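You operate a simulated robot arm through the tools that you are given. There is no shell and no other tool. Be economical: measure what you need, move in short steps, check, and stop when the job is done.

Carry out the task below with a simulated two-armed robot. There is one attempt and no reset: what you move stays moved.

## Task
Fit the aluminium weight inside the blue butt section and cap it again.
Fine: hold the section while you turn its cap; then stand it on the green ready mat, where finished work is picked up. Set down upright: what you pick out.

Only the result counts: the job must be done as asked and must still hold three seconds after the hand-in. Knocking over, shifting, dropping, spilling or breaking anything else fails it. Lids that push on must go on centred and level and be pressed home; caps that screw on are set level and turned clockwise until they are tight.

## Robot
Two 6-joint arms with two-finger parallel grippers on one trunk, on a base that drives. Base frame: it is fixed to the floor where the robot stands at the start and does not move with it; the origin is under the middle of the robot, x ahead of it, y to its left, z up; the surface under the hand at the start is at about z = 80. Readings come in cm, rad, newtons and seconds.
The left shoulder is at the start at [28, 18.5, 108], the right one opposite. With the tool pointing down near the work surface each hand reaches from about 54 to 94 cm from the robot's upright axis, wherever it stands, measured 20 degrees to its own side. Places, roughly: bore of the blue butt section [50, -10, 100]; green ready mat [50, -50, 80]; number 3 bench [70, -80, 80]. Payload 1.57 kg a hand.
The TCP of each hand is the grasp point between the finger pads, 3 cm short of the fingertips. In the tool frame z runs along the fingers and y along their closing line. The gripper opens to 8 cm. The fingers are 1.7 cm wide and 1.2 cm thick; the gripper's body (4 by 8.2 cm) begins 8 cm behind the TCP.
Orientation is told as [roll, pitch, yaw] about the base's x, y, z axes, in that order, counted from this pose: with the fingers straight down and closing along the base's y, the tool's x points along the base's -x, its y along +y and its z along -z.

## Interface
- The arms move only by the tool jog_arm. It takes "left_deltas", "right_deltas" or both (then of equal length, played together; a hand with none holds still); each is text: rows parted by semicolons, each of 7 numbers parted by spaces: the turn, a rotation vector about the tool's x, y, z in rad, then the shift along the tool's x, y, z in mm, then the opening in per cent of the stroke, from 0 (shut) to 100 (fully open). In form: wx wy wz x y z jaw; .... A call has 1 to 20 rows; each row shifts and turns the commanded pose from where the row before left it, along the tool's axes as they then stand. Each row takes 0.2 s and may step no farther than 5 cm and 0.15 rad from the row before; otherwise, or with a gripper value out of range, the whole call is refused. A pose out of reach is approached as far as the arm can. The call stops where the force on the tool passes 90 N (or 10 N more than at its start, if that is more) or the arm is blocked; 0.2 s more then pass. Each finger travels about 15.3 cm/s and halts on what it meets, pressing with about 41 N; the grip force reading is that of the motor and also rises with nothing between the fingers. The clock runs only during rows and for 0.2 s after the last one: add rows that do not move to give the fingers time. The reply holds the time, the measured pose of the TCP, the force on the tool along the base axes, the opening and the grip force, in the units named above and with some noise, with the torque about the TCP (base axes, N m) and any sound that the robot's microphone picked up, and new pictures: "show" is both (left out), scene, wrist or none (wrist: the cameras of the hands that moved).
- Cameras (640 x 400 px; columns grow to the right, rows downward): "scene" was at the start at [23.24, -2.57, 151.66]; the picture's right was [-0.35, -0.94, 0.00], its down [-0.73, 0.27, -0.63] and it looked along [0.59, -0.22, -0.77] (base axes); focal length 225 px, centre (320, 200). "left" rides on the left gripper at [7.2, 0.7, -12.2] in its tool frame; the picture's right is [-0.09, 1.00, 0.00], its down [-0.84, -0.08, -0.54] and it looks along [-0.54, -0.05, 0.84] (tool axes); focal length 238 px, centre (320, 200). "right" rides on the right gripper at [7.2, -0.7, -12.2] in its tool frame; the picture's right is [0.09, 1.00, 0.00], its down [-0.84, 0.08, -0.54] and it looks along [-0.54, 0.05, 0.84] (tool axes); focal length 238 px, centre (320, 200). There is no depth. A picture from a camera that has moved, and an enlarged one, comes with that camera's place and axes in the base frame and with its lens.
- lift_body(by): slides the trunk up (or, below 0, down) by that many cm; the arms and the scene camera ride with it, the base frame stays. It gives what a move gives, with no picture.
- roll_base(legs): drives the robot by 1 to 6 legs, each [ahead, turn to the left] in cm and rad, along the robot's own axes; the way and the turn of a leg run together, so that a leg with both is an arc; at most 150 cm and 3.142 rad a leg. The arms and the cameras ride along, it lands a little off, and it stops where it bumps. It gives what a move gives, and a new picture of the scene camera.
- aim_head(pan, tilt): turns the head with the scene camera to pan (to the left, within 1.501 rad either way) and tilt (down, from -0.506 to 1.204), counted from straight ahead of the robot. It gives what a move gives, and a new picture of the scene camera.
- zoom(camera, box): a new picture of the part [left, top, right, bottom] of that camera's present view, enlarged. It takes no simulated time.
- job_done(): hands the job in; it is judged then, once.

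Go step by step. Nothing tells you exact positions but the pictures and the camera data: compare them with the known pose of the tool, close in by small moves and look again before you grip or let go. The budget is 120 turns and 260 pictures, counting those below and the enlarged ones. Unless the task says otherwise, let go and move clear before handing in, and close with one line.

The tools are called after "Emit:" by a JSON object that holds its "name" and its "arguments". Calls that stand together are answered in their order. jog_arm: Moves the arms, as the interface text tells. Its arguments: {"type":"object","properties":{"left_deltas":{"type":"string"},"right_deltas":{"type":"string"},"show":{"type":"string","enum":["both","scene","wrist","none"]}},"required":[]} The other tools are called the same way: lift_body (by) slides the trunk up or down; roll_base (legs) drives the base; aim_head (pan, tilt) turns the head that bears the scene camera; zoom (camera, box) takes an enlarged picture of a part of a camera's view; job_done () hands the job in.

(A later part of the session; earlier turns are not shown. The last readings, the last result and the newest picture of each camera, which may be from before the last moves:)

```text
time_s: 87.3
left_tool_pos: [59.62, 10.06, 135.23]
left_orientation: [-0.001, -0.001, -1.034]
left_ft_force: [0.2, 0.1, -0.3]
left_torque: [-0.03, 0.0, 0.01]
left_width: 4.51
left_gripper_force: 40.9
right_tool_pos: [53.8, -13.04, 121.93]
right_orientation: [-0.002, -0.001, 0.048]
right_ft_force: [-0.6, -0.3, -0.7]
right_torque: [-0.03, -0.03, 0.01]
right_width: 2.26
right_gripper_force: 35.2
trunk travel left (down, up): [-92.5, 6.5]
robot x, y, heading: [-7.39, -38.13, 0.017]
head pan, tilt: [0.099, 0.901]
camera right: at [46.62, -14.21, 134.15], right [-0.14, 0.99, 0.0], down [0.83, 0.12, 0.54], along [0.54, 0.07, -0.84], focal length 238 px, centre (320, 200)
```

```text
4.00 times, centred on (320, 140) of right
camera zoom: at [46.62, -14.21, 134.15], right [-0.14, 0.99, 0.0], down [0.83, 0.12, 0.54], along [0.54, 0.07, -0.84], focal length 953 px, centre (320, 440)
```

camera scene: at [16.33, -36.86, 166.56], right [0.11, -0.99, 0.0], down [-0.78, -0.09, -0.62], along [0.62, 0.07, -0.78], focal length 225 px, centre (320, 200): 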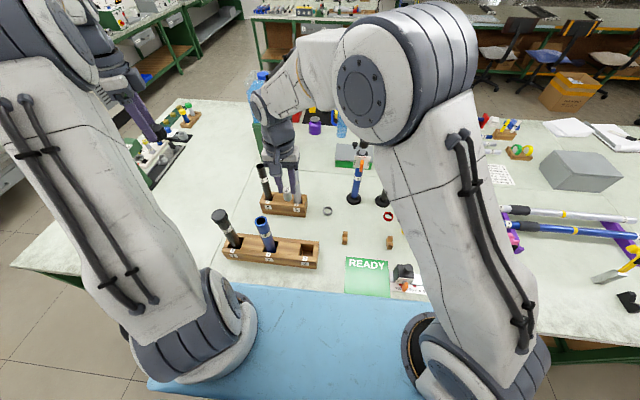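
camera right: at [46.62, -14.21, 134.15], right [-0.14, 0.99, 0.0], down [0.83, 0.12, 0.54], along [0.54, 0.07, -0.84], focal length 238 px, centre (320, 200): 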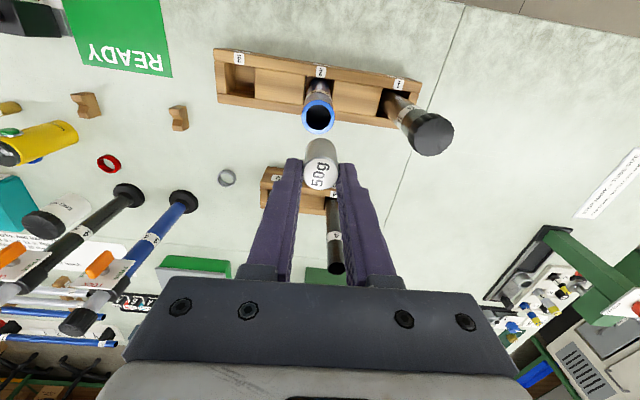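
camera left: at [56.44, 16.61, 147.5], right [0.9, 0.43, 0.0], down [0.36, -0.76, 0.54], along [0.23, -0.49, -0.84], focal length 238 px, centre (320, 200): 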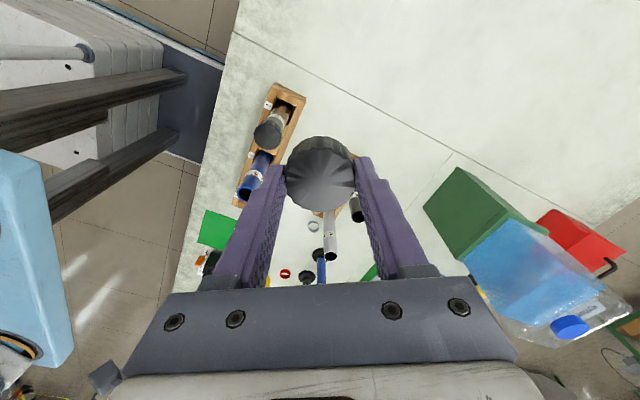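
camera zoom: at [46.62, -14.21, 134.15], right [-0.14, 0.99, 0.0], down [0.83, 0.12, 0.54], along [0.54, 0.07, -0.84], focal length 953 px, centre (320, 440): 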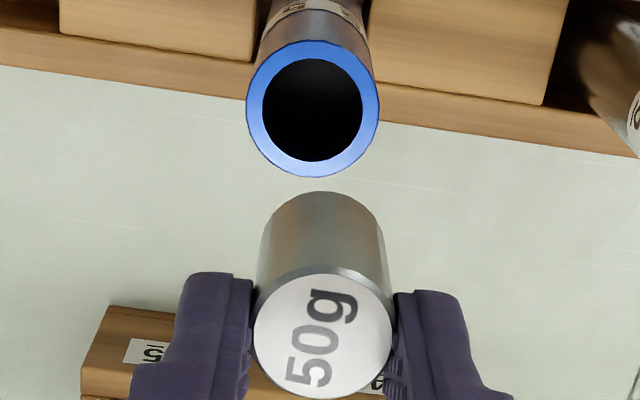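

Emit:
{"name": "jog_arm", "arguments": {"right_deltas": "0 0 0 -0.8 -3 0 0; 0 0 0 0 0 40 0; 0 0 0 0 0 45 0; 0 0 0 0 0 0 0", "show": "wrist"}}

Emit:
{"name": "zoom", "arguments": {"camera": "right", "box": [270, 90, 370, 190]}}

```text
time_s: 88.3
left_tool_pos: [59.49, 9.93, 135.16]
left_orientation: [0.001, 0.0, -1.033]
left_ft_force: [0.1, 0.1, -0.4]
left_torque: [-0.03, 0.0, 0.0]
left_width: 4.49
left_gripper_force: 41.3
right_tool_pos: [53.85, -12.89, 113.29]
right_orientation: [0.0, -0.001, 0.046]
right_ft_force: [0.7, -0.5, -0.7]
right_torque: [0.01, -0.01, 0.03]
right_width: 2.25
right_gripper_force: 34.7
trunk travel left (down, up): [-92.5, 6.5]
robot x, y, heading: [-7.41, -38.05, 0.007]
head pan, tilt: [0.099, 0.901]
camera right: at [46.71, -13.98, 125.45], right [-0.14, 0.99, 0.0], down [0.83, 0.12, 0.54], along [0.54, 0.07, -0.84], focal length 238 px, centre (320, 200)
```

right: 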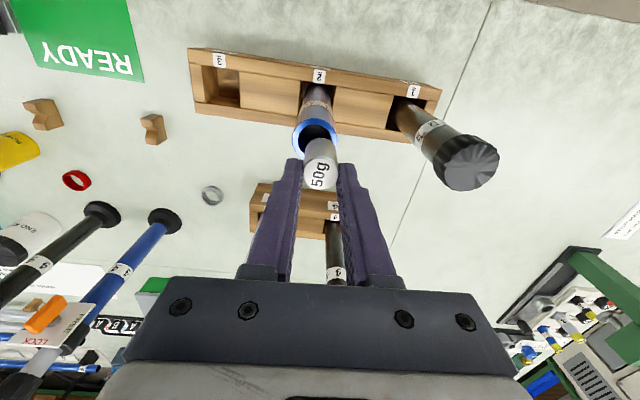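

```text
4.00 times, centred on (320, 140) of right
camera zoom: at [46.71, -13.98, 125.45], right [-0.14, 0.99, 0.0], down [0.83, 0.12, 0.54], along [0.54, 0.07, -0.84], focal length 953 px, centre (320, 440)
```

zoom: 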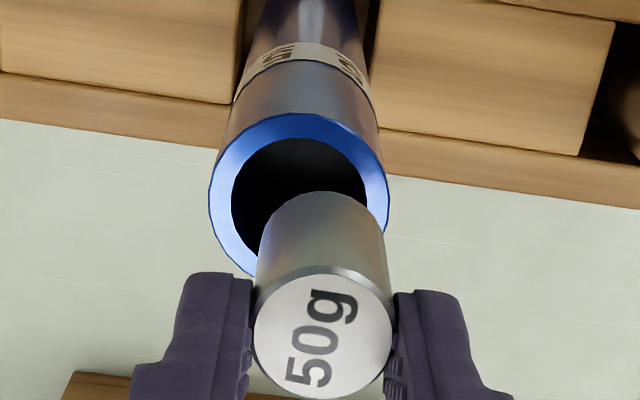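

Emit:
{"name": "jog_arm", "arguments": {"right_deltas": "0 0 0 2.4 -5.4 0 0; 0 0 0 0 0 0 0; 0 0 0 0 0 10 0; 0 0 0 0 0 0 0", "show": "none"}}

Emit:
{"name": "zoom", "arguments": {"camera": "right", "box": [270, 90, 370, 190]}}

```text
time_s: 89.3
left_tool_pos: [59.63, 10.07, 135.23]
left_orientation: [0.001, -0.001, -1.033]
left_ft_force: [0.6, -0.7, 0.8]
left_torque: [-0.02, 0.01, -0.01]
left_width: 4.51
left_gripper_force: 40.9
right_tool_pos: [53.55, -13.66, 112.32]
right_orientation: [0.0, -0.001, 0.047]
right_ft_force: [0.5, -0.9, -1.1]
right_torque: [0.0, 0.01, 0.01]
right_width: 2.25
right_gripper_force: 35.2
trunk travel left (down, up): [-92.5, 6.5]
robot x, y, heading: [-7.53, -38.29, 0.011]
head pan, tilt: [0.099, 0.901]
```

```text
4.00 times, centred on (320, 140) of right
camera zoom: at [46.38, -14.66, 124.5], right [-0.14, 0.99, 0.0], down [0.83, 0.12, 0.54], along [0.54, 0.07, -0.84], focal length 953 px, centre (320, 440)
```

zoom: 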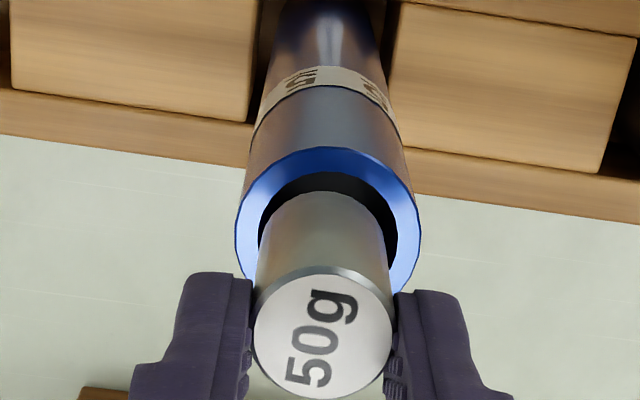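

Emit:
{"name": "jog_arm", "arguments": {"right_deltas": "0 0 0 -1 1 0 0; 0 0 0 0 0 5 0; 0 0 0 0 0 5 0; 0 0 0 0 0 5 0; 0 0 0 0 0 0 0", "show": "none"}}

Emit:
{"name": "zoom", "arguments": {"camera": "right", "box": [270, 90, 370, 190]}}

```text
time_s: 90.5
left_tool_pos: [59.47, 10.02, 135.25]
left_orientation: [0.001, 0.0, -1.033]
left_ft_force: [-1.2, -0.6, -0.1]
left_torque: [-0.02, -0.01, 0.01]
left_width: 4.49
left_gripper_force: 41.3
right_tool_pos: [53.69, -13.56, 110.84]
right_orientation: [0.0, -0.002, 0.046]
right_ft_force: [-0.5, 0.3, -1.4]
right_torque: [0.0, -0.01, -0.03]
right_width: 2.23
right_gripper_force: 35.2
trunk travel left (down, up): [-92.5, 6.5]
robot x, y, heading: [-7.5, -37.81, 0.014]
head pan, tilt: [0.099, 0.901]
```

```text
4.00 times, centred on (320, 140) of right
camera zoom: at [46.46, -14.54, 123.02], right [-0.14, 0.99, 0.0], down [0.83, 0.12, 0.54], along [0.54, 0.07, -0.84], focal length 953 px, centre (320, 440)
```

zoom: 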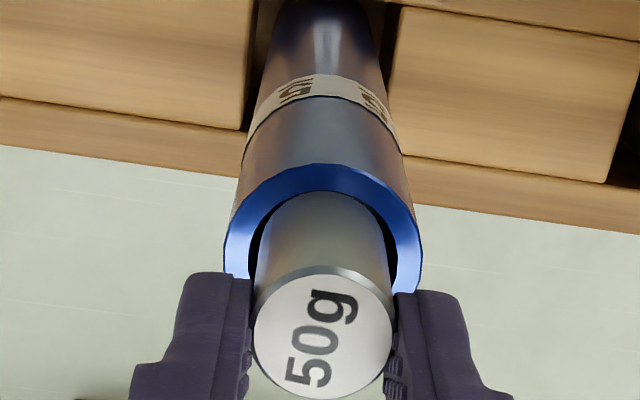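

Emit:
{"name": "jog_arm", "arguments": {"right_deltas": "0 0 0 -1.5 0 0 0; 0 0 0 0 0 5 0; 0 0 0 0 0 6 0; 0 0 0 0 0 0 0", "show": "none"}}

Emit:
{"name": "zoom", "arguments": {"camera": "right", "box": [270, 90, 370, 190]}}

```text
time_s: 91.5
left_tool_pos: [59.54, 10.0, 135.29]
left_orientation: [0.0, 0.0, -1.033]
left_ft_force: [0.8, -0.4, -0.1]
left_torque: [0.05, -0.01, 0.01]
left_width: 4.49
left_gripper_force: 41.0
right_tool_pos: [53.79, -13.75, 109.57]
right_orientation: [-0.001, -0.002, 0.048]
right_ft_force: [0.6, -0.3, -0.3]
right_torque: [0.02, -0.01, 0.01]
right_width: 2.22
right_gripper_force: 35.2
trunk travel left (down, up): [-92.5, 6.5]
robot x, y, heading: [-7.17, -37.96, 0.014]
head pan, tilt: [0.099, 0.901]
```

```text
4.00 times, centred on (320, 140) of right
camera zoom: at [46.63, -14.7, 121.85], right [-0.14, 0.99, 0.0], down [0.83, 0.12, 0.54], along [0.54, 0.07, -0.84], focal length 953 px, centre (320, 440)
```

zoom: 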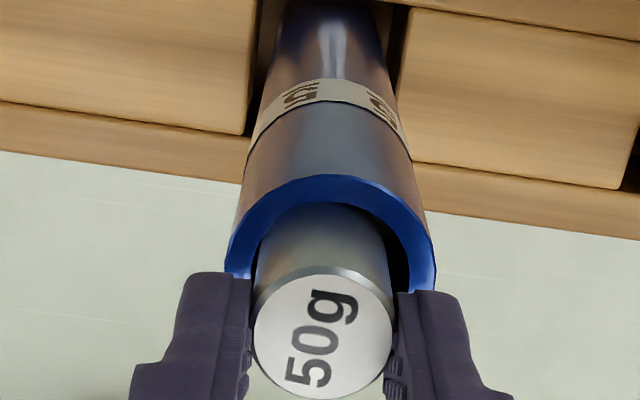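

The weight is well inside the bore with no contact force; I release it.

Emit:
{"name": "jog_arm", "arguments": {"right_deltas": "0 0 0 0 0 0 60; 0 0 0 0 0 0 60; 0 0 0 0 0 -40 60; 0 0 0 0 0 -40 60; 0 0 0 0 0 -40 60; 0 0 0 0 0 0 60", "show": "wrist"}}

Emit:
{"name": "zoom", "arguments": {"camera": "right", "box": [270, 70, 370, 170]}}

```text
time_s: 92.9
left_tool_pos: [59.49, 9.99, 135.2]
left_orientation: [-0.001, 0.0, -1.032]
left_ft_force: [-0.6, -0.4, -0.6]
left_torque: [0.02, 0.0, 0.03]
left_width: 4.52
left_gripper_force: 41.1
right_tool_pos: [53.68, -13.75, 121.45]
right_orientation: [-0.002, -0.003, 0.047]
right_ft_force: [-0.2, 0.6, -0.7]
right_torque: [0.02, 0.01, 0.0]
right_width: 4.81
right_gripper_force: 0.1
trunk travel left (down, up): [-92.5, 6.5]
robot x, y, heading: [-6.98, -38.06, 0.013]
head pan, tilt: [0.099, 0.901]
camera right: at [46.47, -14.82, 133.76], right [-0.14, 0.99, 0.0], down [0.83, 0.12, 0.54], along [0.54, 0.07, -0.84], focal length 238 px, centre (320, 200)
```

right: 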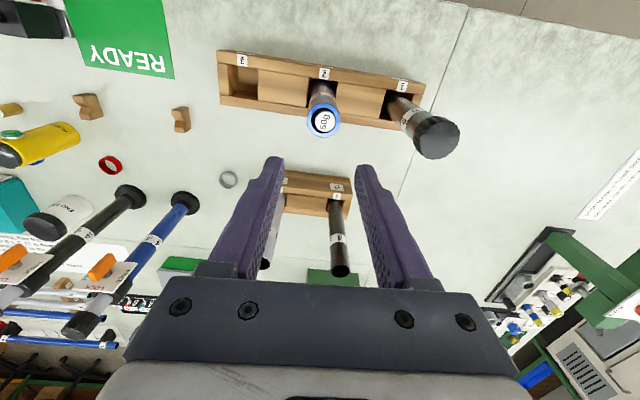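

```text
4.00 times, centred on (320, 120) of right
camera zoom: at [46.47, -14.82, 133.76], right [-0.14, 0.99, 0.0], down [0.83, 0.12, 0.54], along [0.54, 0.07, -0.84], focal length 953 px, centre (320, 520)
```

zoom: 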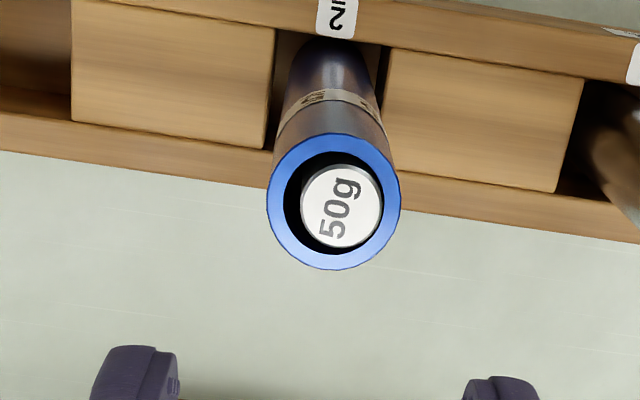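

The weight sits in the bore. I shift the right camera straight above it to check that it isn't standing proud.

Emit:
{"name": "jog_arm", "arguments": {"right_deltas": "0 0 0 -36 5 0 60; 0 0 0 -36 5 0 60; 0 0 0 0 0 0 60", "show": "none"}}

Emit:
{"name": "zoom", "arguments": {"camera": "right", "box": [270, 0, 370, 80]}}

Emit:
{"name": "zoom", "arguments": {"camera": "scene", "box": [230, 195, 310, 255]}}

```text
time_s: 93.7
left_tool_pos: [59.58, 10.09, 135.29]
left_orientation: [-0.001, 0.001, -1.034]
left_ft_force: [0.3, 0.4, -0.5]
left_torque: [0.0, 0.02, 0.0]
left_width: 4.49
left_gripper_force: 40.7
right_tool_pos: [61.01, -12.21, 121.5]
right_orientation: [-0.002, -0.002, 0.048]
right_ft_force: [-1.1, -0.2, 0.6]
right_torque: [-0.02, 0.04, -0.02]
right_width: 4.77
right_gripper_force: 0.1
trunk travel left (down, up): [-92.5, 6.5]
robot x, y, heading: [-7.31, -38.02, 0.018]
head pan, tilt: [0.099, 0.901]
```

```text
5.00 times, centred on (320, 40) of right
camera zoom: at [53.84, -13.28, 133.69], right [-0.14, 0.99, 0.0], down [0.83, 0.12, 0.54], along [0.54, 0.07, -0.84], focal length 1192 px, centre (320, 1000)
```

zoom: 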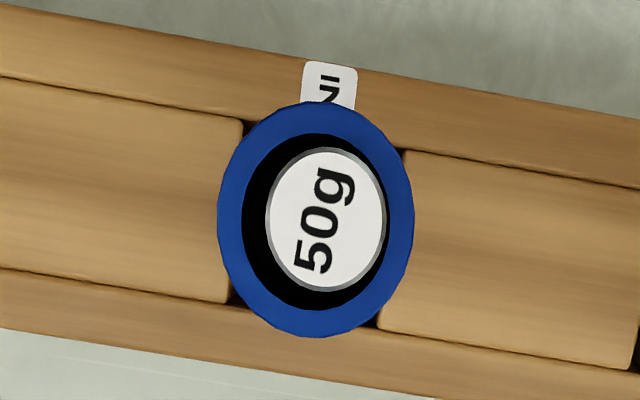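

```text
6.67 times, centred on (270, 225) of scene
camera zoom: at [16.35, -36.88, 166.56], right [0.11, -0.99, 0.0], down [-0.78, -0.09, -0.62], along [0.62, 0.07, -0.78], focal length 1497 px, centre (653, 33)
```

zoom: 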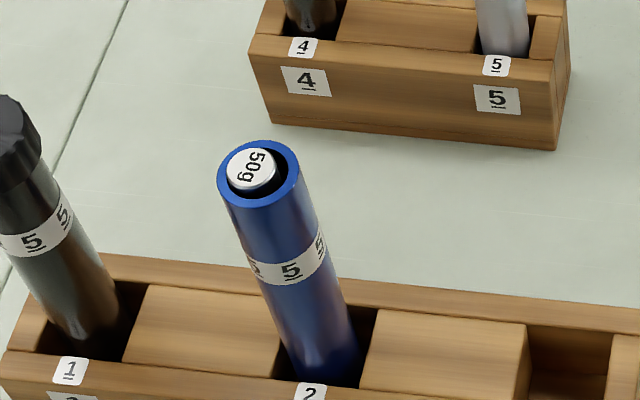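

Emit:
{"name": "jog_arm", "arguments": {"right_deltas": "0 0 0 0 -46 0 100; 0 0 0 0 -46 0 100; 0 0 0 0 -46 0 100; 0 0 0 0 -46 0 100; 0 0 0 0 -46 0 100; 0 0 0 0 -46 0 100; 0 0 0 0 -46 5 100; 0 0 -0.15 0 0 0 100; 0 0 -0.15 0 0 0 100; 0 0 -0.15 0 0 0 100; 0 0 -0.15 0 0 0 100; 0 0 -0.15 0 0 0 100; 0 0 -0.15 0 0 0 100; 0 0 -0.15 0 0 0 100; 0 0 -0.15 0 0 0 100; 0 0 -0.15 0 0 0 100; 0 0 0 0 0 0 100", "show": "none"}}

Emit:
{"name": "roll_base", "arguments": {"legs": [[-12, 0]]}}

```text
time_s: 97.3
left_tool_pos: [59.55, 10.1, 135.22]
left_orientation: [-0.001, -0.001, -1.033]
left_ft_force: [-0.2, -0.8, -0.3]
left_torque: [0.0, 0.01, 0.0]
left_width: 4.47
left_gripper_force: 41.1
right_tool_pos: [62.41, -44.57, 121.1]
right_orientation: [-0.002, 0.0, 1.398]
right_ft_force: [-0.1, 0.5, -0.1]
right_torque: [-0.01, -0.01, 0.01]
right_width: 8.01
right_gripper_force: 0.1
trunk travel left (down, up): [-92.5, 6.5]
robot x, y, heading: [-7.14, -37.97, 0.013]
head pan, tilt: [0.099, 0.901]
```

```text
time_s: 98.5
left_tool_pos: [47.18, 9.89, 135.19]
left_orientation: [0.001, 0.0, -1.034]
left_ft_force: [1.6, 0.3, -0.2]
left_torque: [-0.01, -0.01, 0.03]
left_width: 4.52
left_gripper_force: 40.8
right_tool_pos: [50.09, -44.78, 121.15]
right_orientation: [-0.003, 0.0, 1.396]
right_ft_force: [-0.6, 0.2, 0.4]
right_torque: [0.02, 0.01, 0.03]
right_width: 8.01
right_gripper_force: 0.1
trunk travel left (down, up): [-92.5, 6.5]
robot x, y, heading: [-19.44, -37.93, 0.014]
head pan, tilt: [0.099, 0.901]
camera scene: at [3.96, -37.06, 166.56], right [0.11, -0.99, 0.0], down [-0.78, -0.09, -0.62], along [0.62, 0.07, -0.78], focal length 225 px, centre (320, 200)
```

scene: 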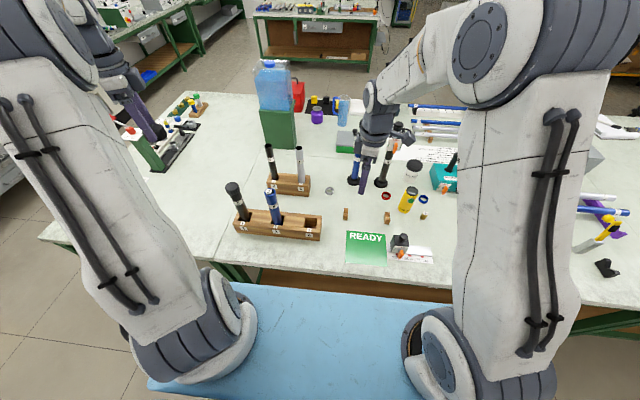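

Emit:
{"name": "jog_arm", "arguments": {"right_deltas": "0 -0.15 0 0 0 0 100; 0 -0.15 0 0 0 0 100; 0 -0.15 0 0 0 0 100; 0 -0.15 0 0 0 0 100; 0 -0.15 0 0 0 0 100; 0 -0.15 0 0 0 0 100; 0 -0.15 0 0 0 0 100; 0 0 0 9.9 2.8 43 100; 0 0 0 9.9 2.8 43 100; 0 0 0 9.9 2.8 43 100; 0 0 0 9.9 2.8 43 100; 0 0 0 9.9 2.8 43 100; 0 0 0 9.9 2.8 43 100; 0 0 0 9.9 2.8 43 100; 0 0 0 0 0 0 100", "show": "wrist"}}

```text
time_s: 101.7
left_tool_pos: [47.18, 9.86, 135.25]
left_orientation: [-0.001, 0.001, -1.034]
left_ft_force: [0.5, 0.0, -0.6]
left_torque: [-0.02, 0.04, 0.04]
left_width: 4.52
left_gripper_force: 41.3
right_tool_pos: [52.03, -21.95, 100.06]
right_orientation: [-0.002, -1.048, 1.397]
right_ft_force: [-0.4, 0.1, 0.5]
right_torque: [-0.01, 0.02, -0.02]
right_width: 8.01
right_gripper_force: 0.1
trunk travel left (down, up): [-92.5, 6.5]
robot x, y, heading: [-19.54, -38.46, 0.017]
head pan, tilt: [0.099, 0.901]
camera right: at [50.24, -36.05, 99.91], right [-0.99, 0.13, -0.08], down [-0.09, -0.04, 1.0], along [0.12, 0.99, 0.05], focal length 238 px, centre (320, 200)
```

right: 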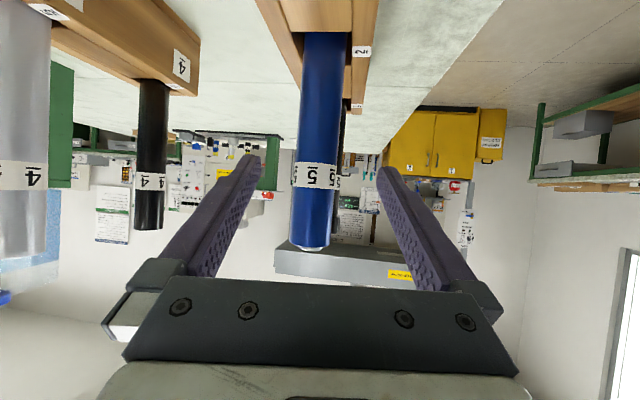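

Emit:
{"name": "zoom", "arguments": {"camera": "right", "box": [270, 160, 370, 260]}}

```text
4.00 times, centred on (320, 210) of right
camera zoom: at [50.24, -36.05, 99.91], right [-0.99, 0.13, -0.08], down [-0.09, -0.04, 1.0], along [0.12, 0.99, 0.05], focal length 953 px, centre (320, 160)
```

zoom: 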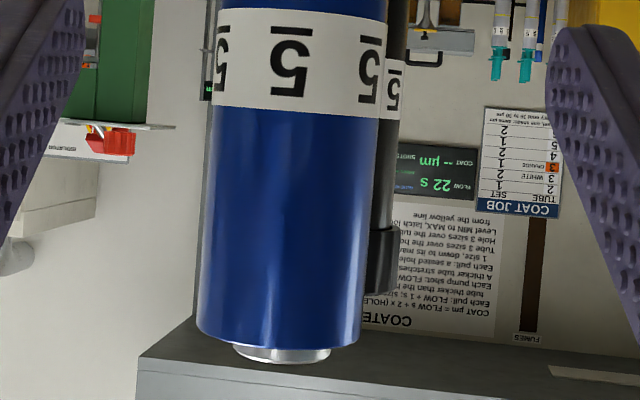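

The weight stands only ~4 mm above the rim, which the hollow cap should swallow. I grip the tube again with the right hand.

Emit:
{"name": "jog_arm", "arguments": {"left_deltas": "0 0 0 0 0 0 0; 0 0 0 0 0 0 0; 0 0 0 0 0 0 0; 0 0 0 0 0 0 0; 0 0 0 0 0 0 0; 0 0 0 0 0 0 0; 0 0 0 0 0 0 0", "right_deltas": "0 0 0 0 -3 33 100; 0 0 0 0 0 33 100; 0 0 0 0 0 33 100; 0 0 0 0 0 0 100; 0 0 0 0 0 0 0; 0 0 0 0 0 0 0; 0 0 0 0 0 0 0"}}

```text
time_s: 103.3
left_tool_pos: [47.11, 9.87, 135.29]
left_orientation: [0.0, 0.0, -1.034]
left_ft_force: [0.2, 0.5, -0.2]
left_torque: [-0.02, -0.02, -0.03]
left_width: 4.5
left_gripper_force: 40.7
right_tool_pos: [53.95, -13.76, 95.09]
right_orientation: [-0.001, -1.048, 1.399]
right_ft_force: [0.1, 0.9, -0.9]
right_torque: [0.02, 0.02, 0.01]
right_width: 3.82
right_gripper_force: 41.0
trunk travel left (down, up): [-92.5, 6.5]
robot x, y, heading: [-19.58, -38.11, 0.013]
head pan, tilt: [0.099, 0.901]
camera scene: at [3.97, -37.05, 166.55], right [0.11, -0.99, 0.0], down [-0.78, -0.09, -0.62], along [0.62, 0.07, -0.78], focal length 225 px, centre (320, 200)
camera right: at [52.16, -27.84, 94.86], right [-0.99, 0.13, -0.08], down [-0.09, -0.04, 1.0], along [0.12, 0.99, 0.05], focal length 238 px, centre (320, 200)
camera left: at [44.08, 16.43, 147.52], right [0.9, 0.43, 0.0], down [0.36, -0.76, 0.54], along [0.23, -0.49, -0.84], focal length 238 px, centre (320, 200)
```

scene: 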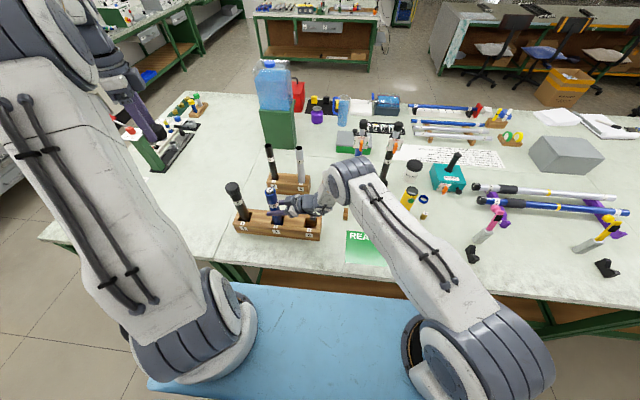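
right: 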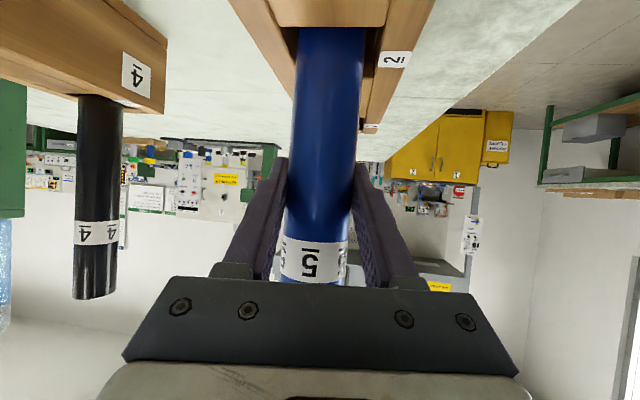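
left: 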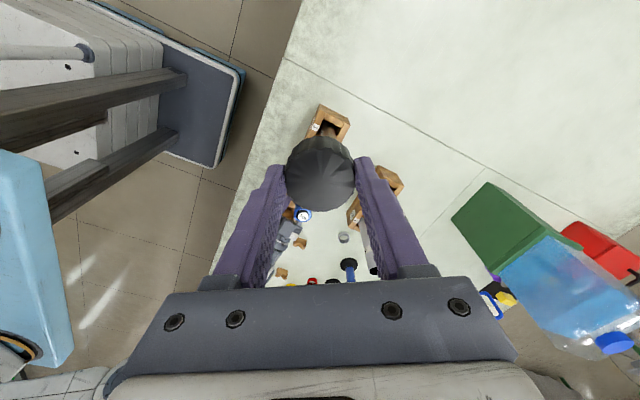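

Tube held again. I spin the left hand (with cap) back counter-clockwise in the air for a long tightening stroke, then carry it above the bore.

Emit:
{"name": "jog_arm", "arguments": {"left_deltas": "0 0 -0.15 0 0 0 0; 0 0 -0.15 0 0 0 0; 0 0 -0.15 0 0 0 0; 0 0 -0.15 0 0 0 0; 0 0 -0.15 0 0 0 0; 0 0 -0.15 0 0 0 0; 0 0 -0.15 0 0 0 0; 0 0 -0.15 0 0 0 0; 0 0 -0.15 0 0 0 0; 0 0 -0.15 0 0 0 0; 0 0 -0.15 0 0 0 0; 0 0 -0.15 0 0 0 0; 0 0 -0.15 0 0 0 0; 0 0 -0.15 0 0 0 0; 0 0 -0.15 0 0 0 0; 0 0 -0.15 0 0 0 0; 0 0 0 0 0 0 0", "show": "none"}}

Emit:
{"name": "jog_arm", "arguments": {"left_deltas": "0 0 0 42.7 -22.5 0 0; 0 0 0 42.7 -22.5 0 0; 0 0 0 42.7 -22.5 0 0; 0 0 0 42.7 -22.5 0 0; 0 0 0 42.7 -22.5 0 0; 0 0 0 0 0 40 0; 0 0 0 0 0 40 0; 0 0 0 0 0 40 0; 0 0 0 0 0 0 0"}}

Emit:
{"name": "zoom", "arguments": {"camera": "right", "box": [220, 150, 420, 300]}}

```text
time_s: 106.9
left_tool_pos: [47.17, 9.86, 135.24]
left_orientation: [0.0, 0.001, 1.366]
left_ft_force: [0.9, -0.1, 0.3]
left_torque: [0.03, 0.02, -0.01]
left_width: 4.51
left_gripper_force: 40.8
right_tool_pos: [54.02, -13.82, 95.04]
right_orientation: [-0.004, -1.049, 1.399]
right_ft_force: [0.4, -0.8, -0.1]
right_torque: [0.02, -0.02, -0.01]
right_width: 3.82
right_gripper_force: 41.4
trunk travel left (down, up): [-92.5, 6.5]
robot x, y, heading: [-19.77, -38.31, 0.01]
head pan, tilt: [0.099, 0.901]
```

```text
time_s: 108.9
left_tool_pos: [53.81, -13.01, 123.29]
left_orientation: [-0.001, -0.001, 1.365]
left_ft_force: [0.1, -0.2, -0.6]
left_torque: [-0.01, -0.01, -0.02]
left_width: 4.49
left_gripper_force: 40.8
right_tool_pos: [54.0, -13.67, 95.02]
right_orientation: [-0.001, -1.049, 1.397]
right_ft_force: [0.3, 0.2, -0.4]
right_torque: [0.03, -0.03, -0.02]
right_width: 3.79
right_gripper_force: 40.9
trunk travel left (down, up): [-92.5, 6.5]
robot x, y, heading: [-19.87, -38.28, 0.014]
head pan, tilt: [0.099, 0.901]
camera scene: at [3.99, -37.05, 166.55], right [0.11, -0.99, 0.0], down [-0.78, -0.09, -0.62], along [0.62, 0.07, -0.78], focal length 225 px, centre (320, 200)
camera left: at [51.71, -19.99, 135.7], right [-0.96, 0.29, 0.0], down [0.25, 0.8, 0.54], along [0.16, 0.52, -0.84], focal length 238 px, centre (320, 200)
```

scene: 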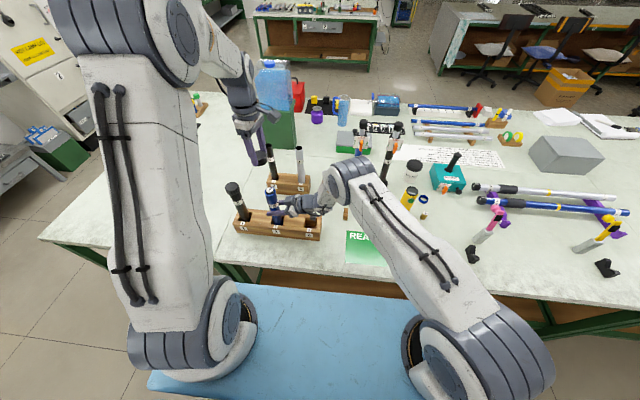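
left: 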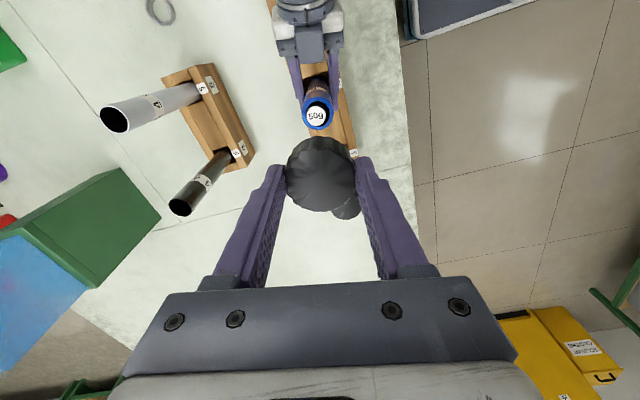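

```text
2.67 times, centred on (320, 225) of right
camera zoom: at [52.18, -27.84, 94.86], right [-0.99, 0.13, -0.08], down [-0.09, -0.04, 1.0], along [0.12, 0.99, 0.05], focal length 636 px, centre (320, 133)
```

zoom: 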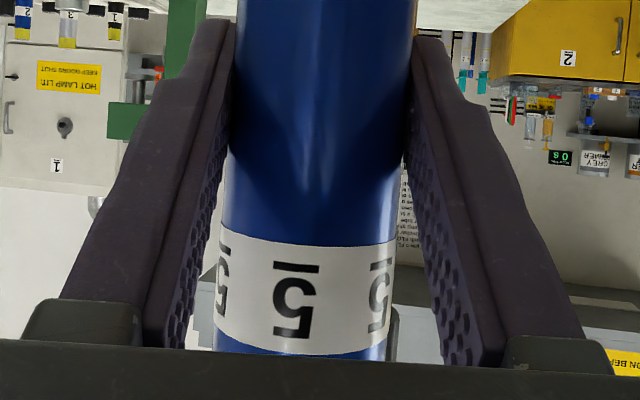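

Now I measure the bore and cap positions in the left camera to align them.

Emit:
{"name": "zoom", "arguments": {"camera": "left", "box": [270, 80, 370, 220]}}

```text
2.86 times, centred on (320, 150) of left
camera zoom: at [51.71, -19.99, 135.7], right [-0.96, 0.29, 0.0], down [0.25, 0.8, 0.54], along [0.16, 0.52, -0.84], focal length 681 px, centre (320, 343)
```

zoom: 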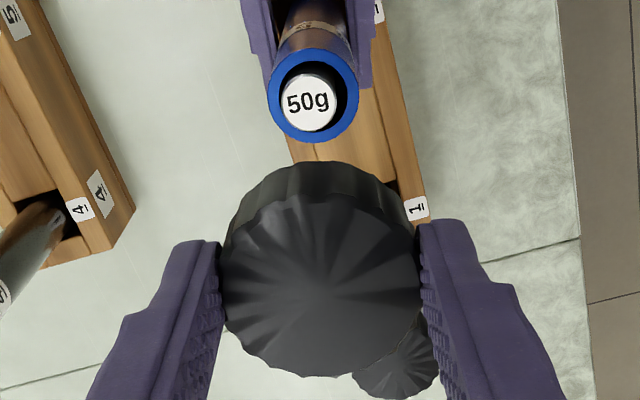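

Emit:
{"name": "jog_arm", "arguments": {"left_deltas": "0 0 0 3 -1.7 0 0; 0 0 0 0 0 45 0; 0 0 0 0 0 40 0; 0 0 0 0 0 35 0; 0 0 0 0 0 0 0", "show": "none"}}

Emit:
{"name": "zoom", "arguments": {"camera": "left", "box": [260, 80, 380, 220]}}

Emit:
{"name": "zoom", "arguments": {"camera": "scene", "box": [230, 140, 330, 240]}}

```text
time_s: 110.1
left_tool_pos: [53.94, -13.55, 111.24]
left_orientation: [0.002, 0.0, 1.364]
left_ft_force: [0.5, 0.7, -0.1]
left_torque: [0.0, 0.02, 0.0]
left_width: 4.5
left_gripper_force: 41.0
right_tool_pos: [54.1, -13.71, 94.89]
right_orientation: [-0.003, -1.048, 1.397]
right_ft_force: [0.0, -0.9, -1.2]
right_torque: [-0.03, 0.02, -0.02]
right_width: 3.83
right_gripper_force: 41.1
trunk travel left (down, up): [-92.5, 6.5]
robot x, y, heading: [-19.57, -38.19, 0.017]
head pan, tilt: [0.099, 0.901]
```

```text
2.86 times, centred on (320, 150) of left
camera zoom: at [51.8, -20.39, 123.53], right [-0.96, 0.29, 0.0], down [0.25, 0.8, 0.54], along [0.16, 0.52, -0.84], focal length 681 px, centre (320, 343)
```

zoom: 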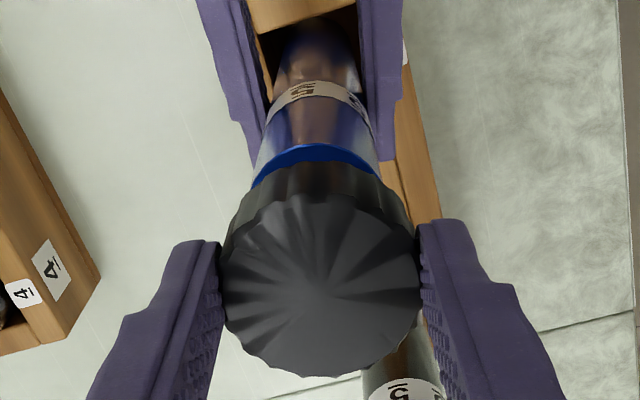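

```text
4.00 times, centred on (280, 190) of scene
camera zoom: at [3.99, -37.05, 166.55], right [0.11, -0.99, 0.0], down [-0.78, -0.09, -0.62], along [0.62, 0.07, -0.78], focal length 898 px, centre (480, 240)
```

zoom: 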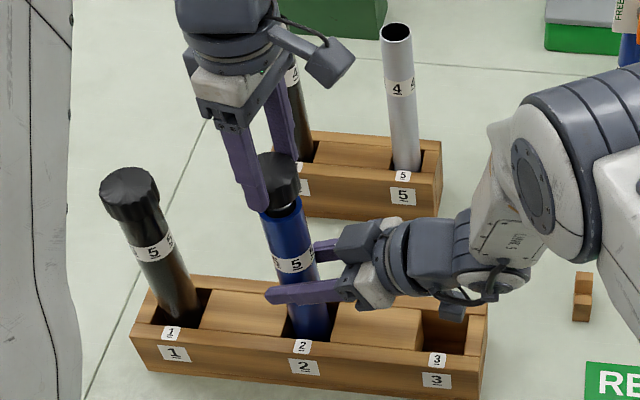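

Emit:
{"name": "jog_arm", "arguments": {"left_deltas": "0 0 0 0 0 7 0; 0 0 0 0 0 7 0; 0 0 0 0 0 0 0", "show": "none"}}

Emit:
{"name": "jog_arm", "arguments": {"left_deltas": "0 0 0 0 0 4 0; 0 0 0 0 0 4 0; 0 0 0 0 0 0 0", "show": "none"}}

Emit:
{"name": "zoom", "arguments": {"camera": "scene", "box": [250, 160, 310, 220]}}

```text
time_s: 110.9
left_tool_pos: [53.85, -13.73, 109.82]
left_orientation: [-0.001, -0.001, 1.366]
left_ft_force: [0.0, 1.1, -0.4]
left_torque: [-0.02, 0.0, 0.02]
left_width: 4.48
left_gripper_force: 41.4
right_tool_pos: [53.91, -13.77, 95.13]
right_orientation: [-0.003, -1.05, 1.397]
right_ft_force: [0.2, -0.7, -0.8]
right_torque: [0.02, 0.01, 0.03]
right_width: 3.82
right_gripper_force: 41.3
trunk travel left (down, up): [-92.5, 6.5]
robot x, y, heading: [-19.62, -38.43, 0.012]
head pan, tilt: [0.099, 0.901]
```

```text
time_s: 111.7
left_tool_pos: [54.0, -13.8, 108.96]
left_orientation: [0.001, -0.001, 1.365]
left_ft_force: [0.5, 0.1, -0.4]
left_torque: [-0.01, -0.01, -0.01]
left_width: 4.54
left_gripper_force: 41.3
right_tool_pos: [54.02, -13.8, 95.04]
right_orientation: [-0.004, -1.048, 1.397]
right_ft_force: [0.0, -0.2, -0.4]
right_torque: [0.02, 0.02, 0.0]
right_width: 3.83
right_gripper_force: 40.8
trunk travel left (down, up): [-92.5, 6.5]
robot x, y, heading: [-19.71, -38.05, 0.018]
head pan, tilt: [0.099, 0.901]
```

```text
6.67 times, centred on (280, 190) of scene
camera zoom: at [3.97, -37.05, 166.56], right [0.11, -0.99, 0.0], down [-0.78, -0.09, -0.62], along [0.62, 0.07, -0.78], focal length 1497 px, centre (587, 267)
```

zoom: 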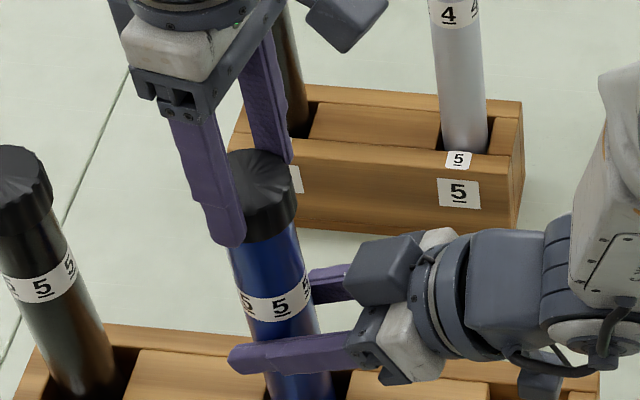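

Emit:
{"name": "jog_arm", "arguments": {"left_deltas": "0 0 0 0 0 3 0; 0 0 0 0 0 3 0; 0 0 0 0 0 0 0", "show": "none"}}

Emit:
{"name": "jog_arm", "arguments": {"left_deltas": "0 0 0 0 0 3 0; 0 0 0 0 0 3 0; 0 0 0 0 0 0 0", "show": "wrist"}}

```text
time_s: 112.5
left_tool_pos: [54.06, -13.69, 108.35]
left_orientation: [0.0, -0.001, 1.365]
left_ft_force: [-0.4, 0.7, 0.4]
left_torque: [-0.01, 0.0, 0.02]
left_width: 4.51
left_gripper_force: 40.4
right_tool_pos: [54.02, -13.78, 95.05]
right_orientation: [-0.004, -1.05, 1.399]
right_ft_force: [0.2, -1.2, 0.3]
right_torque: [-0.02, -0.01, -0.02]
right_width: 3.82
right_gripper_force: 41.0
trunk travel left (down, up): [-92.5, 6.5]
robot x, y, heading: [-19.53, -38.82, 0.015]
head pan, tilt: [0.099, 0.901]
```

```text
time_s: 113.3
left_tool_pos: [53.85, -13.67, 107.99]
left_orientation: [-0.002, 0.001, 1.366]
left_ft_force: [-7.7, -5.0, 30.2]
left_torque: [-0.39, 0.39, -0.03]
left_width: 4.51
left_gripper_force: 41.4
right_tool_pos: [54.03, -13.74, 95.01]
right_orientation: [0.0, -1.048, 1.395]
right_ft_force: [9.6, 7.9, -14.2]
right_torque: [0.45, 0.54, -0.03]
right_width: 3.85
right_gripper_force: 40.7
trunk travel left (down, up): [-92.5, 6.5]
robot x, y, heading: [-19.56, -38.45, 0.015]
head pan, tilt: [0.099, 0.901]
camera left: at [51.81, -20.57, 120.31], right [-0.96, 0.29, 0.0], down [0.25, 0.8, 0.54], along [0.16, 0.52, -0.84], focal length 238 px, centre (320, 200)
```

left: 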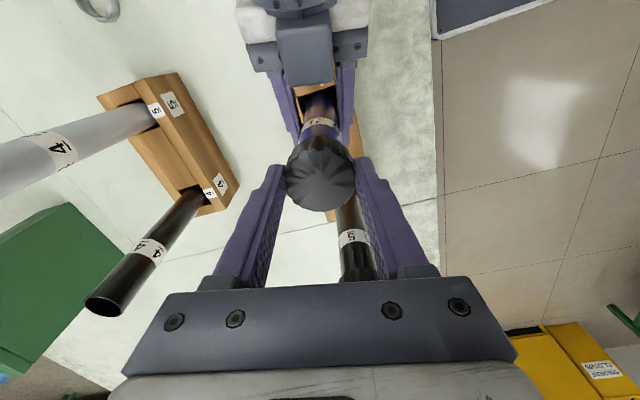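

Contact comes early; the torque says the cap should go slightly toward −x, −y. I raise, shift and retry.

Emit:
{"name": "jog_arm", "arguments": {"left_deltas": "0 0 0 0 0 -5 0; 0 0 0 1.7 0.9 0 0; 0 0 0 0 0 3 0; 0 0 0 0 0 3 0; 0 0 0 0 0 1 0; 0 0 0 0 0 0 0", "show": "none"}}

```text
time_s: 114.7
left_tool_pos: [53.96, -13.94, 107.84]
left_orientation: [-0.006, -0.002, 1.365]
left_ft_force: [-1.9, 5.4, 43.8]
left_torque: [0.41, 0.13, -0.01]
left_width: 4.52
left_gripper_force: 40.9
right_tool_pos: [53.83, -13.88, 95.0]
right_orientation: [-0.001, -1.047, 1.395]
right_ft_force: [4.5, -2.7, -14.7]
right_torque: [0.75, 0.19, -0.02]
right_width: 3.83
right_gripper_force: 40.6
trunk travel left (down, up): [-92.5, 6.5]
robot x, y, heading: [-19.61, -38.11, 0.012]
head pan, tilt: [0.099, 0.901]
```

Emit:
{"name": "zoom", "arguments": {"camera": "scene", "box": [220, 165, 300, 225]}}

Emit:
{"name": "zoom", "arguments": {"camera": "left", "box": [270, 80, 370, 220]}}

```text
6.67 times, centred on (260, 195) of scene
camera zoom: at [3.83, -37.08, 166.6], right [0.11, -0.99, 0.0], down [-0.78, -0.09, -0.62], along [0.62, 0.07, -0.78], focal length 1497 px, centre (720, 233)
```

zoom: 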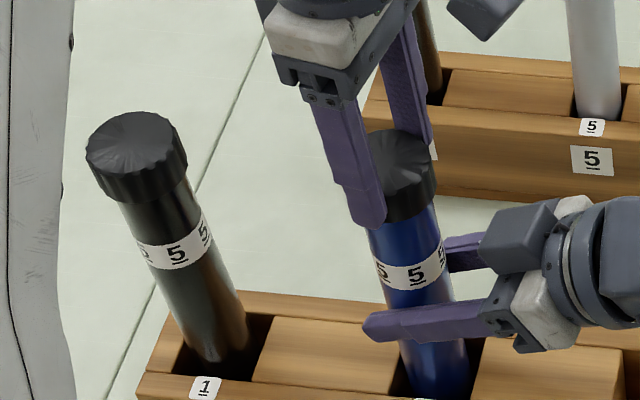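

```text
2.86 times, centred on (320, 150) of left
camera zoom: at [51.67, -20.75, 120.18], right [-0.96, 0.29, -0.01], down [0.24, 0.8, 0.54], along [0.16, 0.52, -0.84], focal length 681 px, centre (320, 343)
```

zoom: 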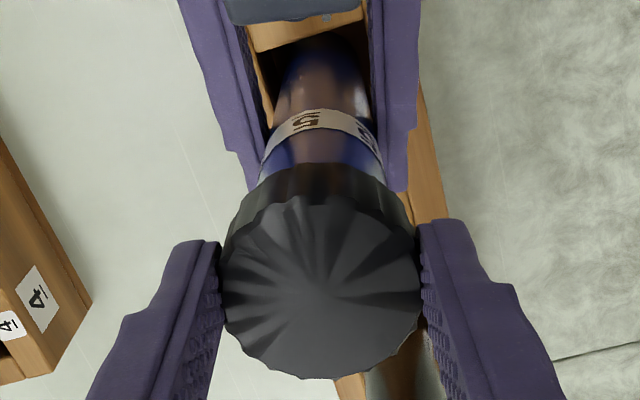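

The cap sits about 5 mm above its tight position, so it looks to be at the thread start. I recentre slightly and begin turning clockwise with light pressure.

Emit:
{"name": "jog_arm", "arguments": {"left_deltas": "0 0 0 -0.5 0.5 -1 0; 0 0 0.1 0 0 0 0; 0 0 0.15 0 0 0 0; 0 0 0.15 0 0 0 0; 0 0 0.15 0 0 0 0; 0 0 0.15 0 0 0 0; 0 0 0.15 0 0 0 0; 0 0 0 0 0 0 0", "show": "wrist"}}

```text
time_s: 116.5
left_tool_pos: [53.66, -13.7, 107.86]
left_orientation: [0.001, -0.001, 0.512]
left_ft_force: [-4.9, 8.7, 32.3]
left_torque: [0.27, 0.26, 0.02]
left_width: 4.5
left_gripper_force: 41.4
right_tool_pos: [53.89, -13.83, 94.98]
right_orientation: [0.0, -1.048, 1.397]
right_ft_force: [1.5, -10.3, -12.3]
right_torque: [0.31, 0.76, 0.01]
right_width: 3.8
right_gripper_force: 40.8
trunk travel left (down, up): [-92.5, 6.5]
robot x, y, heading: [-19.33, -38.27, 0.013]
head pan, tilt: [0.099, 0.901]
camera left: at [47.11, -16.63, 120.13], right [-0.41, 0.91, 0.0], down [0.77, 0.34, 0.54], along [0.5, 0.22, -0.84], focal length 238 px, centre (320, 200)
```

left: 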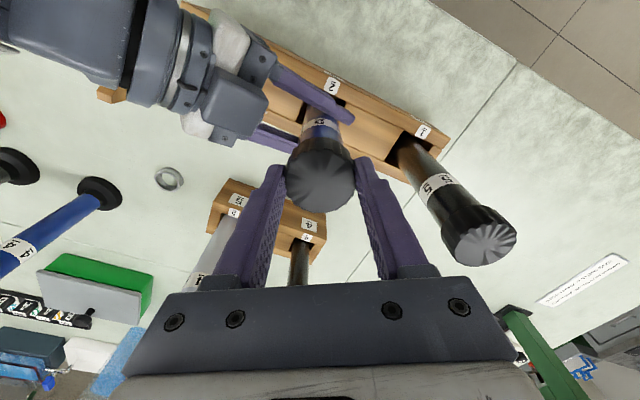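

Emit:
{"name": "jog_arm", "arguments": {"left_deltas": "0 0 0.15 0 0 0 0; 0 0 0.15 0 0 0.1 0; 0 0 0.15 0 0 0.1 0; 0 0 0.15 0 0 0.1 0; 0 0 0.15 0 0 0.1 0; 0 0 0.15 0 0 0.1 0; 0 0 0.15 0 0 0.1 0; 0 0 0.15 0 0 0.1 0; 0 0 0.15 0 0 0.1 0; 0 0 0.15 0 0 0.1 0; 0 0 0.15 0 0 0.1 0; 0 0 0.15 0 0 0.1 0; 0 0 0.15 0 0 0.1 0; 0 0 0 0 0 0 0", "show": "wrist"}}

Emit:
{"name": "zoom", "arguments": {"camera": "scene", "box": [220, 165, 300, 225]}}

```text
time_s: 119.5
left_tool_pos: [53.85, -13.71, 107.63]
left_orientation: [0.005, 0.001, -1.438]
left_ft_force: [6.4, 22.4, 19.5]
left_torque: [1.01, -0.15, 0.01]
left_width: 4.52
left_gripper_force: 40.8
right_tool_pos: [53.84, -13.88, 95.09]
right_orientation: [-0.004, -1.048, 1.397]
right_ft_force: [-7.3, -30.3, 0.2]
right_torque: [0.62, -0.44, 0.02]
right_width: 3.83
right_gripper_force: 40.5
trunk travel left (down, up): [-92.5, 6.5]
robot x, y, heading: [-19.99, -38.24, 0.018]
head pan, tilt: [0.099, 0.901]
camera left: at [53.51, -6.48, 120.02], right [1.0, 0.04, 0.0], down [0.03, -0.84, 0.54], along [0.03, -0.54, -0.84], focal length 238 px, centre (320, 200)
```

left: 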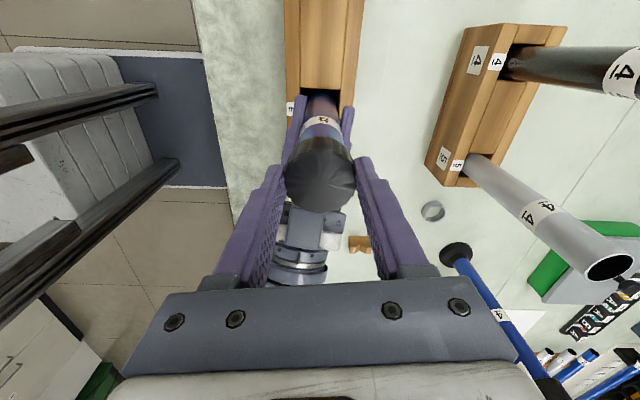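

```text
6.67 times, centred on (260, 195) of scene
camera zoom: at [3.86, -37.13, 166.58], right [0.11, -0.99, 0.0], down [-0.78, -0.09, -0.62], along [0.62, 0.07, -0.78], focal length 1497 px, centre (720, 233)
```

zoom: 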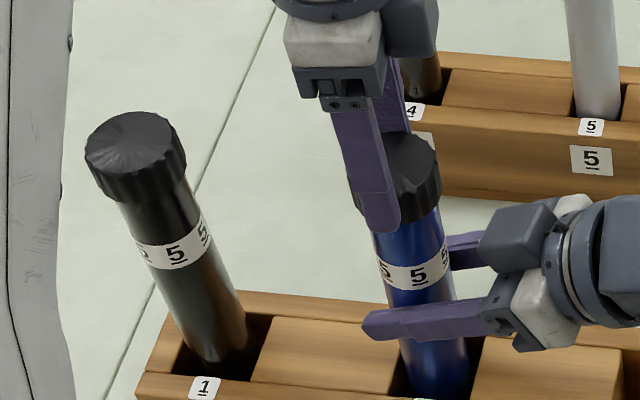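

Emit:
{"name": "jog_arm", "arguments": {"left_deltas": "0 0 0 2.3 0 0 0; 0 0 0 0 0 0 0; 0 0 0 0 0 0 0", "show": "none"}}

```text
time_s: 120.3
left_tool_pos: [53.85, -13.56, 107.63]
left_orientation: [0.001, 0.0, -1.435]
left_ft_force: [6.2, 6.3, 18.2]
left_torque: [0.24, -0.52, 0.0]
left_width: 4.5
left_gripper_force: 40.9
right_tool_pos: [53.85, -13.68, 95.02]
right_orientation: [-0.007, -1.05, 1.402]
right_ft_force: [-4.0, -14.5, -1.5]
right_torque: [-0.61, -0.53, 0.06]
right_width: 3.82
right_gripper_force: 41.0
trunk travel left (down, up): [-92.5, 6.5]
robot x, y, heading: [-19.74, -37.87, 0.012]
head pan, tilt: [0.099, 0.901]
```

Emit:
{"name": "jog_arm", "arguments": {"left_deltas": "0 0 0 0 0 0 75; 0 0 -0.15 -1.1 0.9 5 75; 0 0 -0.15 0 0 0 75; 0 0 -0.15 0 0 0 75; 0 0 -0.15 0 0 0 75; 0 0 -0.15 0 0 0 75; 0 0 -0.15 0 0 0 75; 0 0 -0.15 0 0 0 75; 0 0 -0.15 0 0 0 75; 0 0 -0.15 0 0 0 75; 0 0 -0.15 0 0 0 75; 0 0 -0.15 0 0 0 75; 0 0 -0.15 0 0 0 75; 0 0 -0.15 0 0 0 75; 0 0 -0.15 0 0 0 75; 0 0 -0.15 0 0 0 75; 0 0 -0.15 0 0 0 75; 0 0 -0.15 0 0 0 75; 0 0 -0.15 0 0 0 75; 0 0 0 0 0 0 75"}}

Emit:
{"name": "zoom", "arguments": {"camera": "left", "box": [260, 100, 380, 220]}}

Emit:
{"name": "zoom", "arguments": {"camera": "scene", "box": [220, 165, 300, 225]}}

```text
time_s: 124.5
left_tool_pos: [53.84, -13.62, 107.26]
left_orientation: [0.001, -0.001, 1.268]
left_ft_force: [-0.5, 0.2, 0.5]
left_torque: [-0.02, -0.01, 0.0]
left_width: 6.01
left_gripper_force: 0.0
right_tool_pos: [53.92, -13.83, 95.11]
right_orientation: [-0.002, -1.053, 1.4]
right_ft_force: [0.5, 0.7, 8.0]
right_torque: [-0.08, -0.06, 0.04]
right_width: 3.82
right_gripper_force: 40.9
trunk travel left (down, up): [-92.5, 6.5]
robot x, y, heading: [-19.9, -38.12, 0.014]
head pan, tilt: [0.099, 0.901]
camera scene: at [3.93, -37.08, 166.57], right [0.11, -0.99, 0.0], down [-0.78, -0.09, -0.62], along [0.62, 0.07, -0.78], focal length 225 px, centre (320, 200)
camera left: at [51.06, -20.24, 119.44], right [-0.92, 0.39, 0.0], down [0.32, 0.78, 0.54], along [0.21, 0.5, -0.84], focal length 238 px, centre (320, 200)
```

scene: 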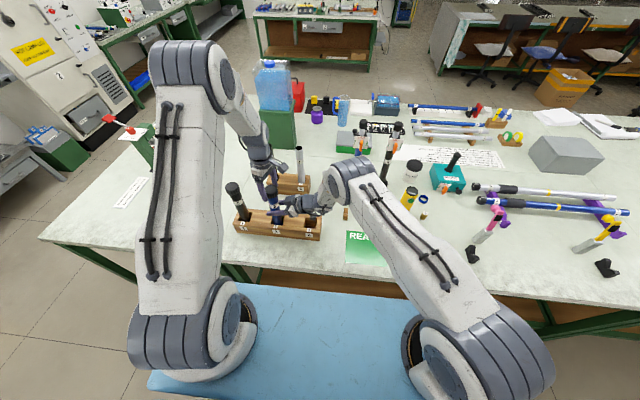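
left: 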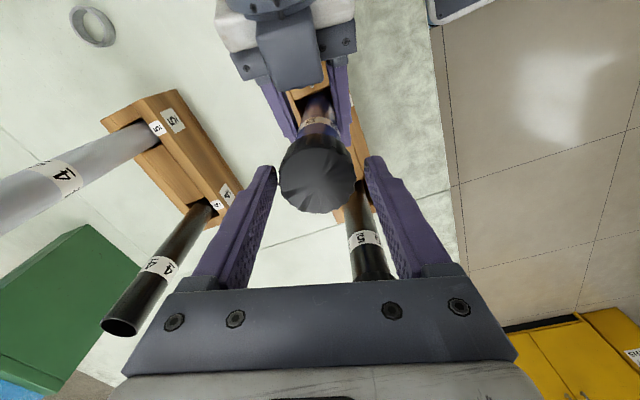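

```text
3.33 times, centred on (320, 160) of left
camera zoom: at [51.06, -20.24, 119.44], right [-0.92, 0.39, 0.0], down [0.32, 0.78, 0.54], along [0.21, 0.5, -0.84], focal length 794 px, centre (320, 333)
```

zoom: 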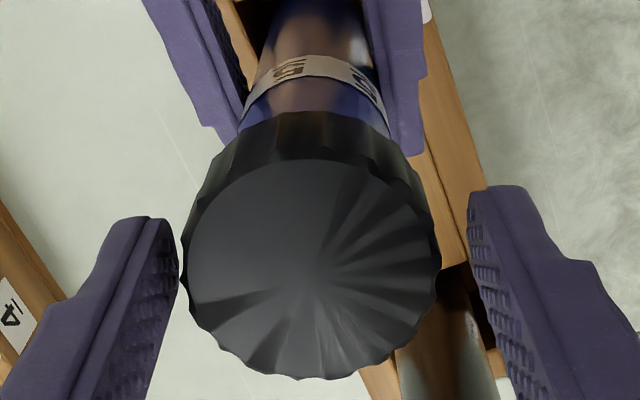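

```text
6.67 times, centred on (260, 195) of scene
camera zoom: at [3.93, -37.08, 166.57], right [0.11, -0.99, 0.0], down [-0.78, -0.09, -0.62], along [0.62, 0.07, -0.78], focal length 1497 px, centre (720, 233)
```

zoom: 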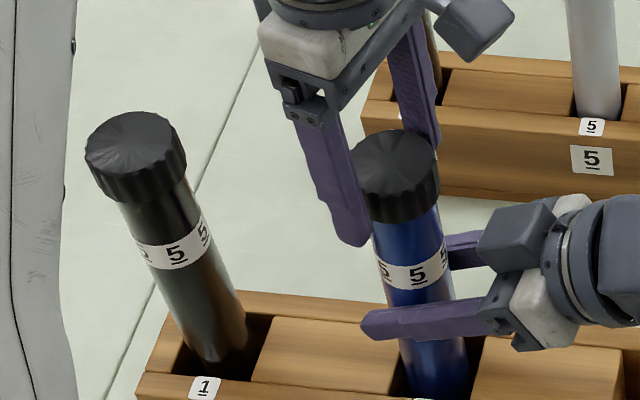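

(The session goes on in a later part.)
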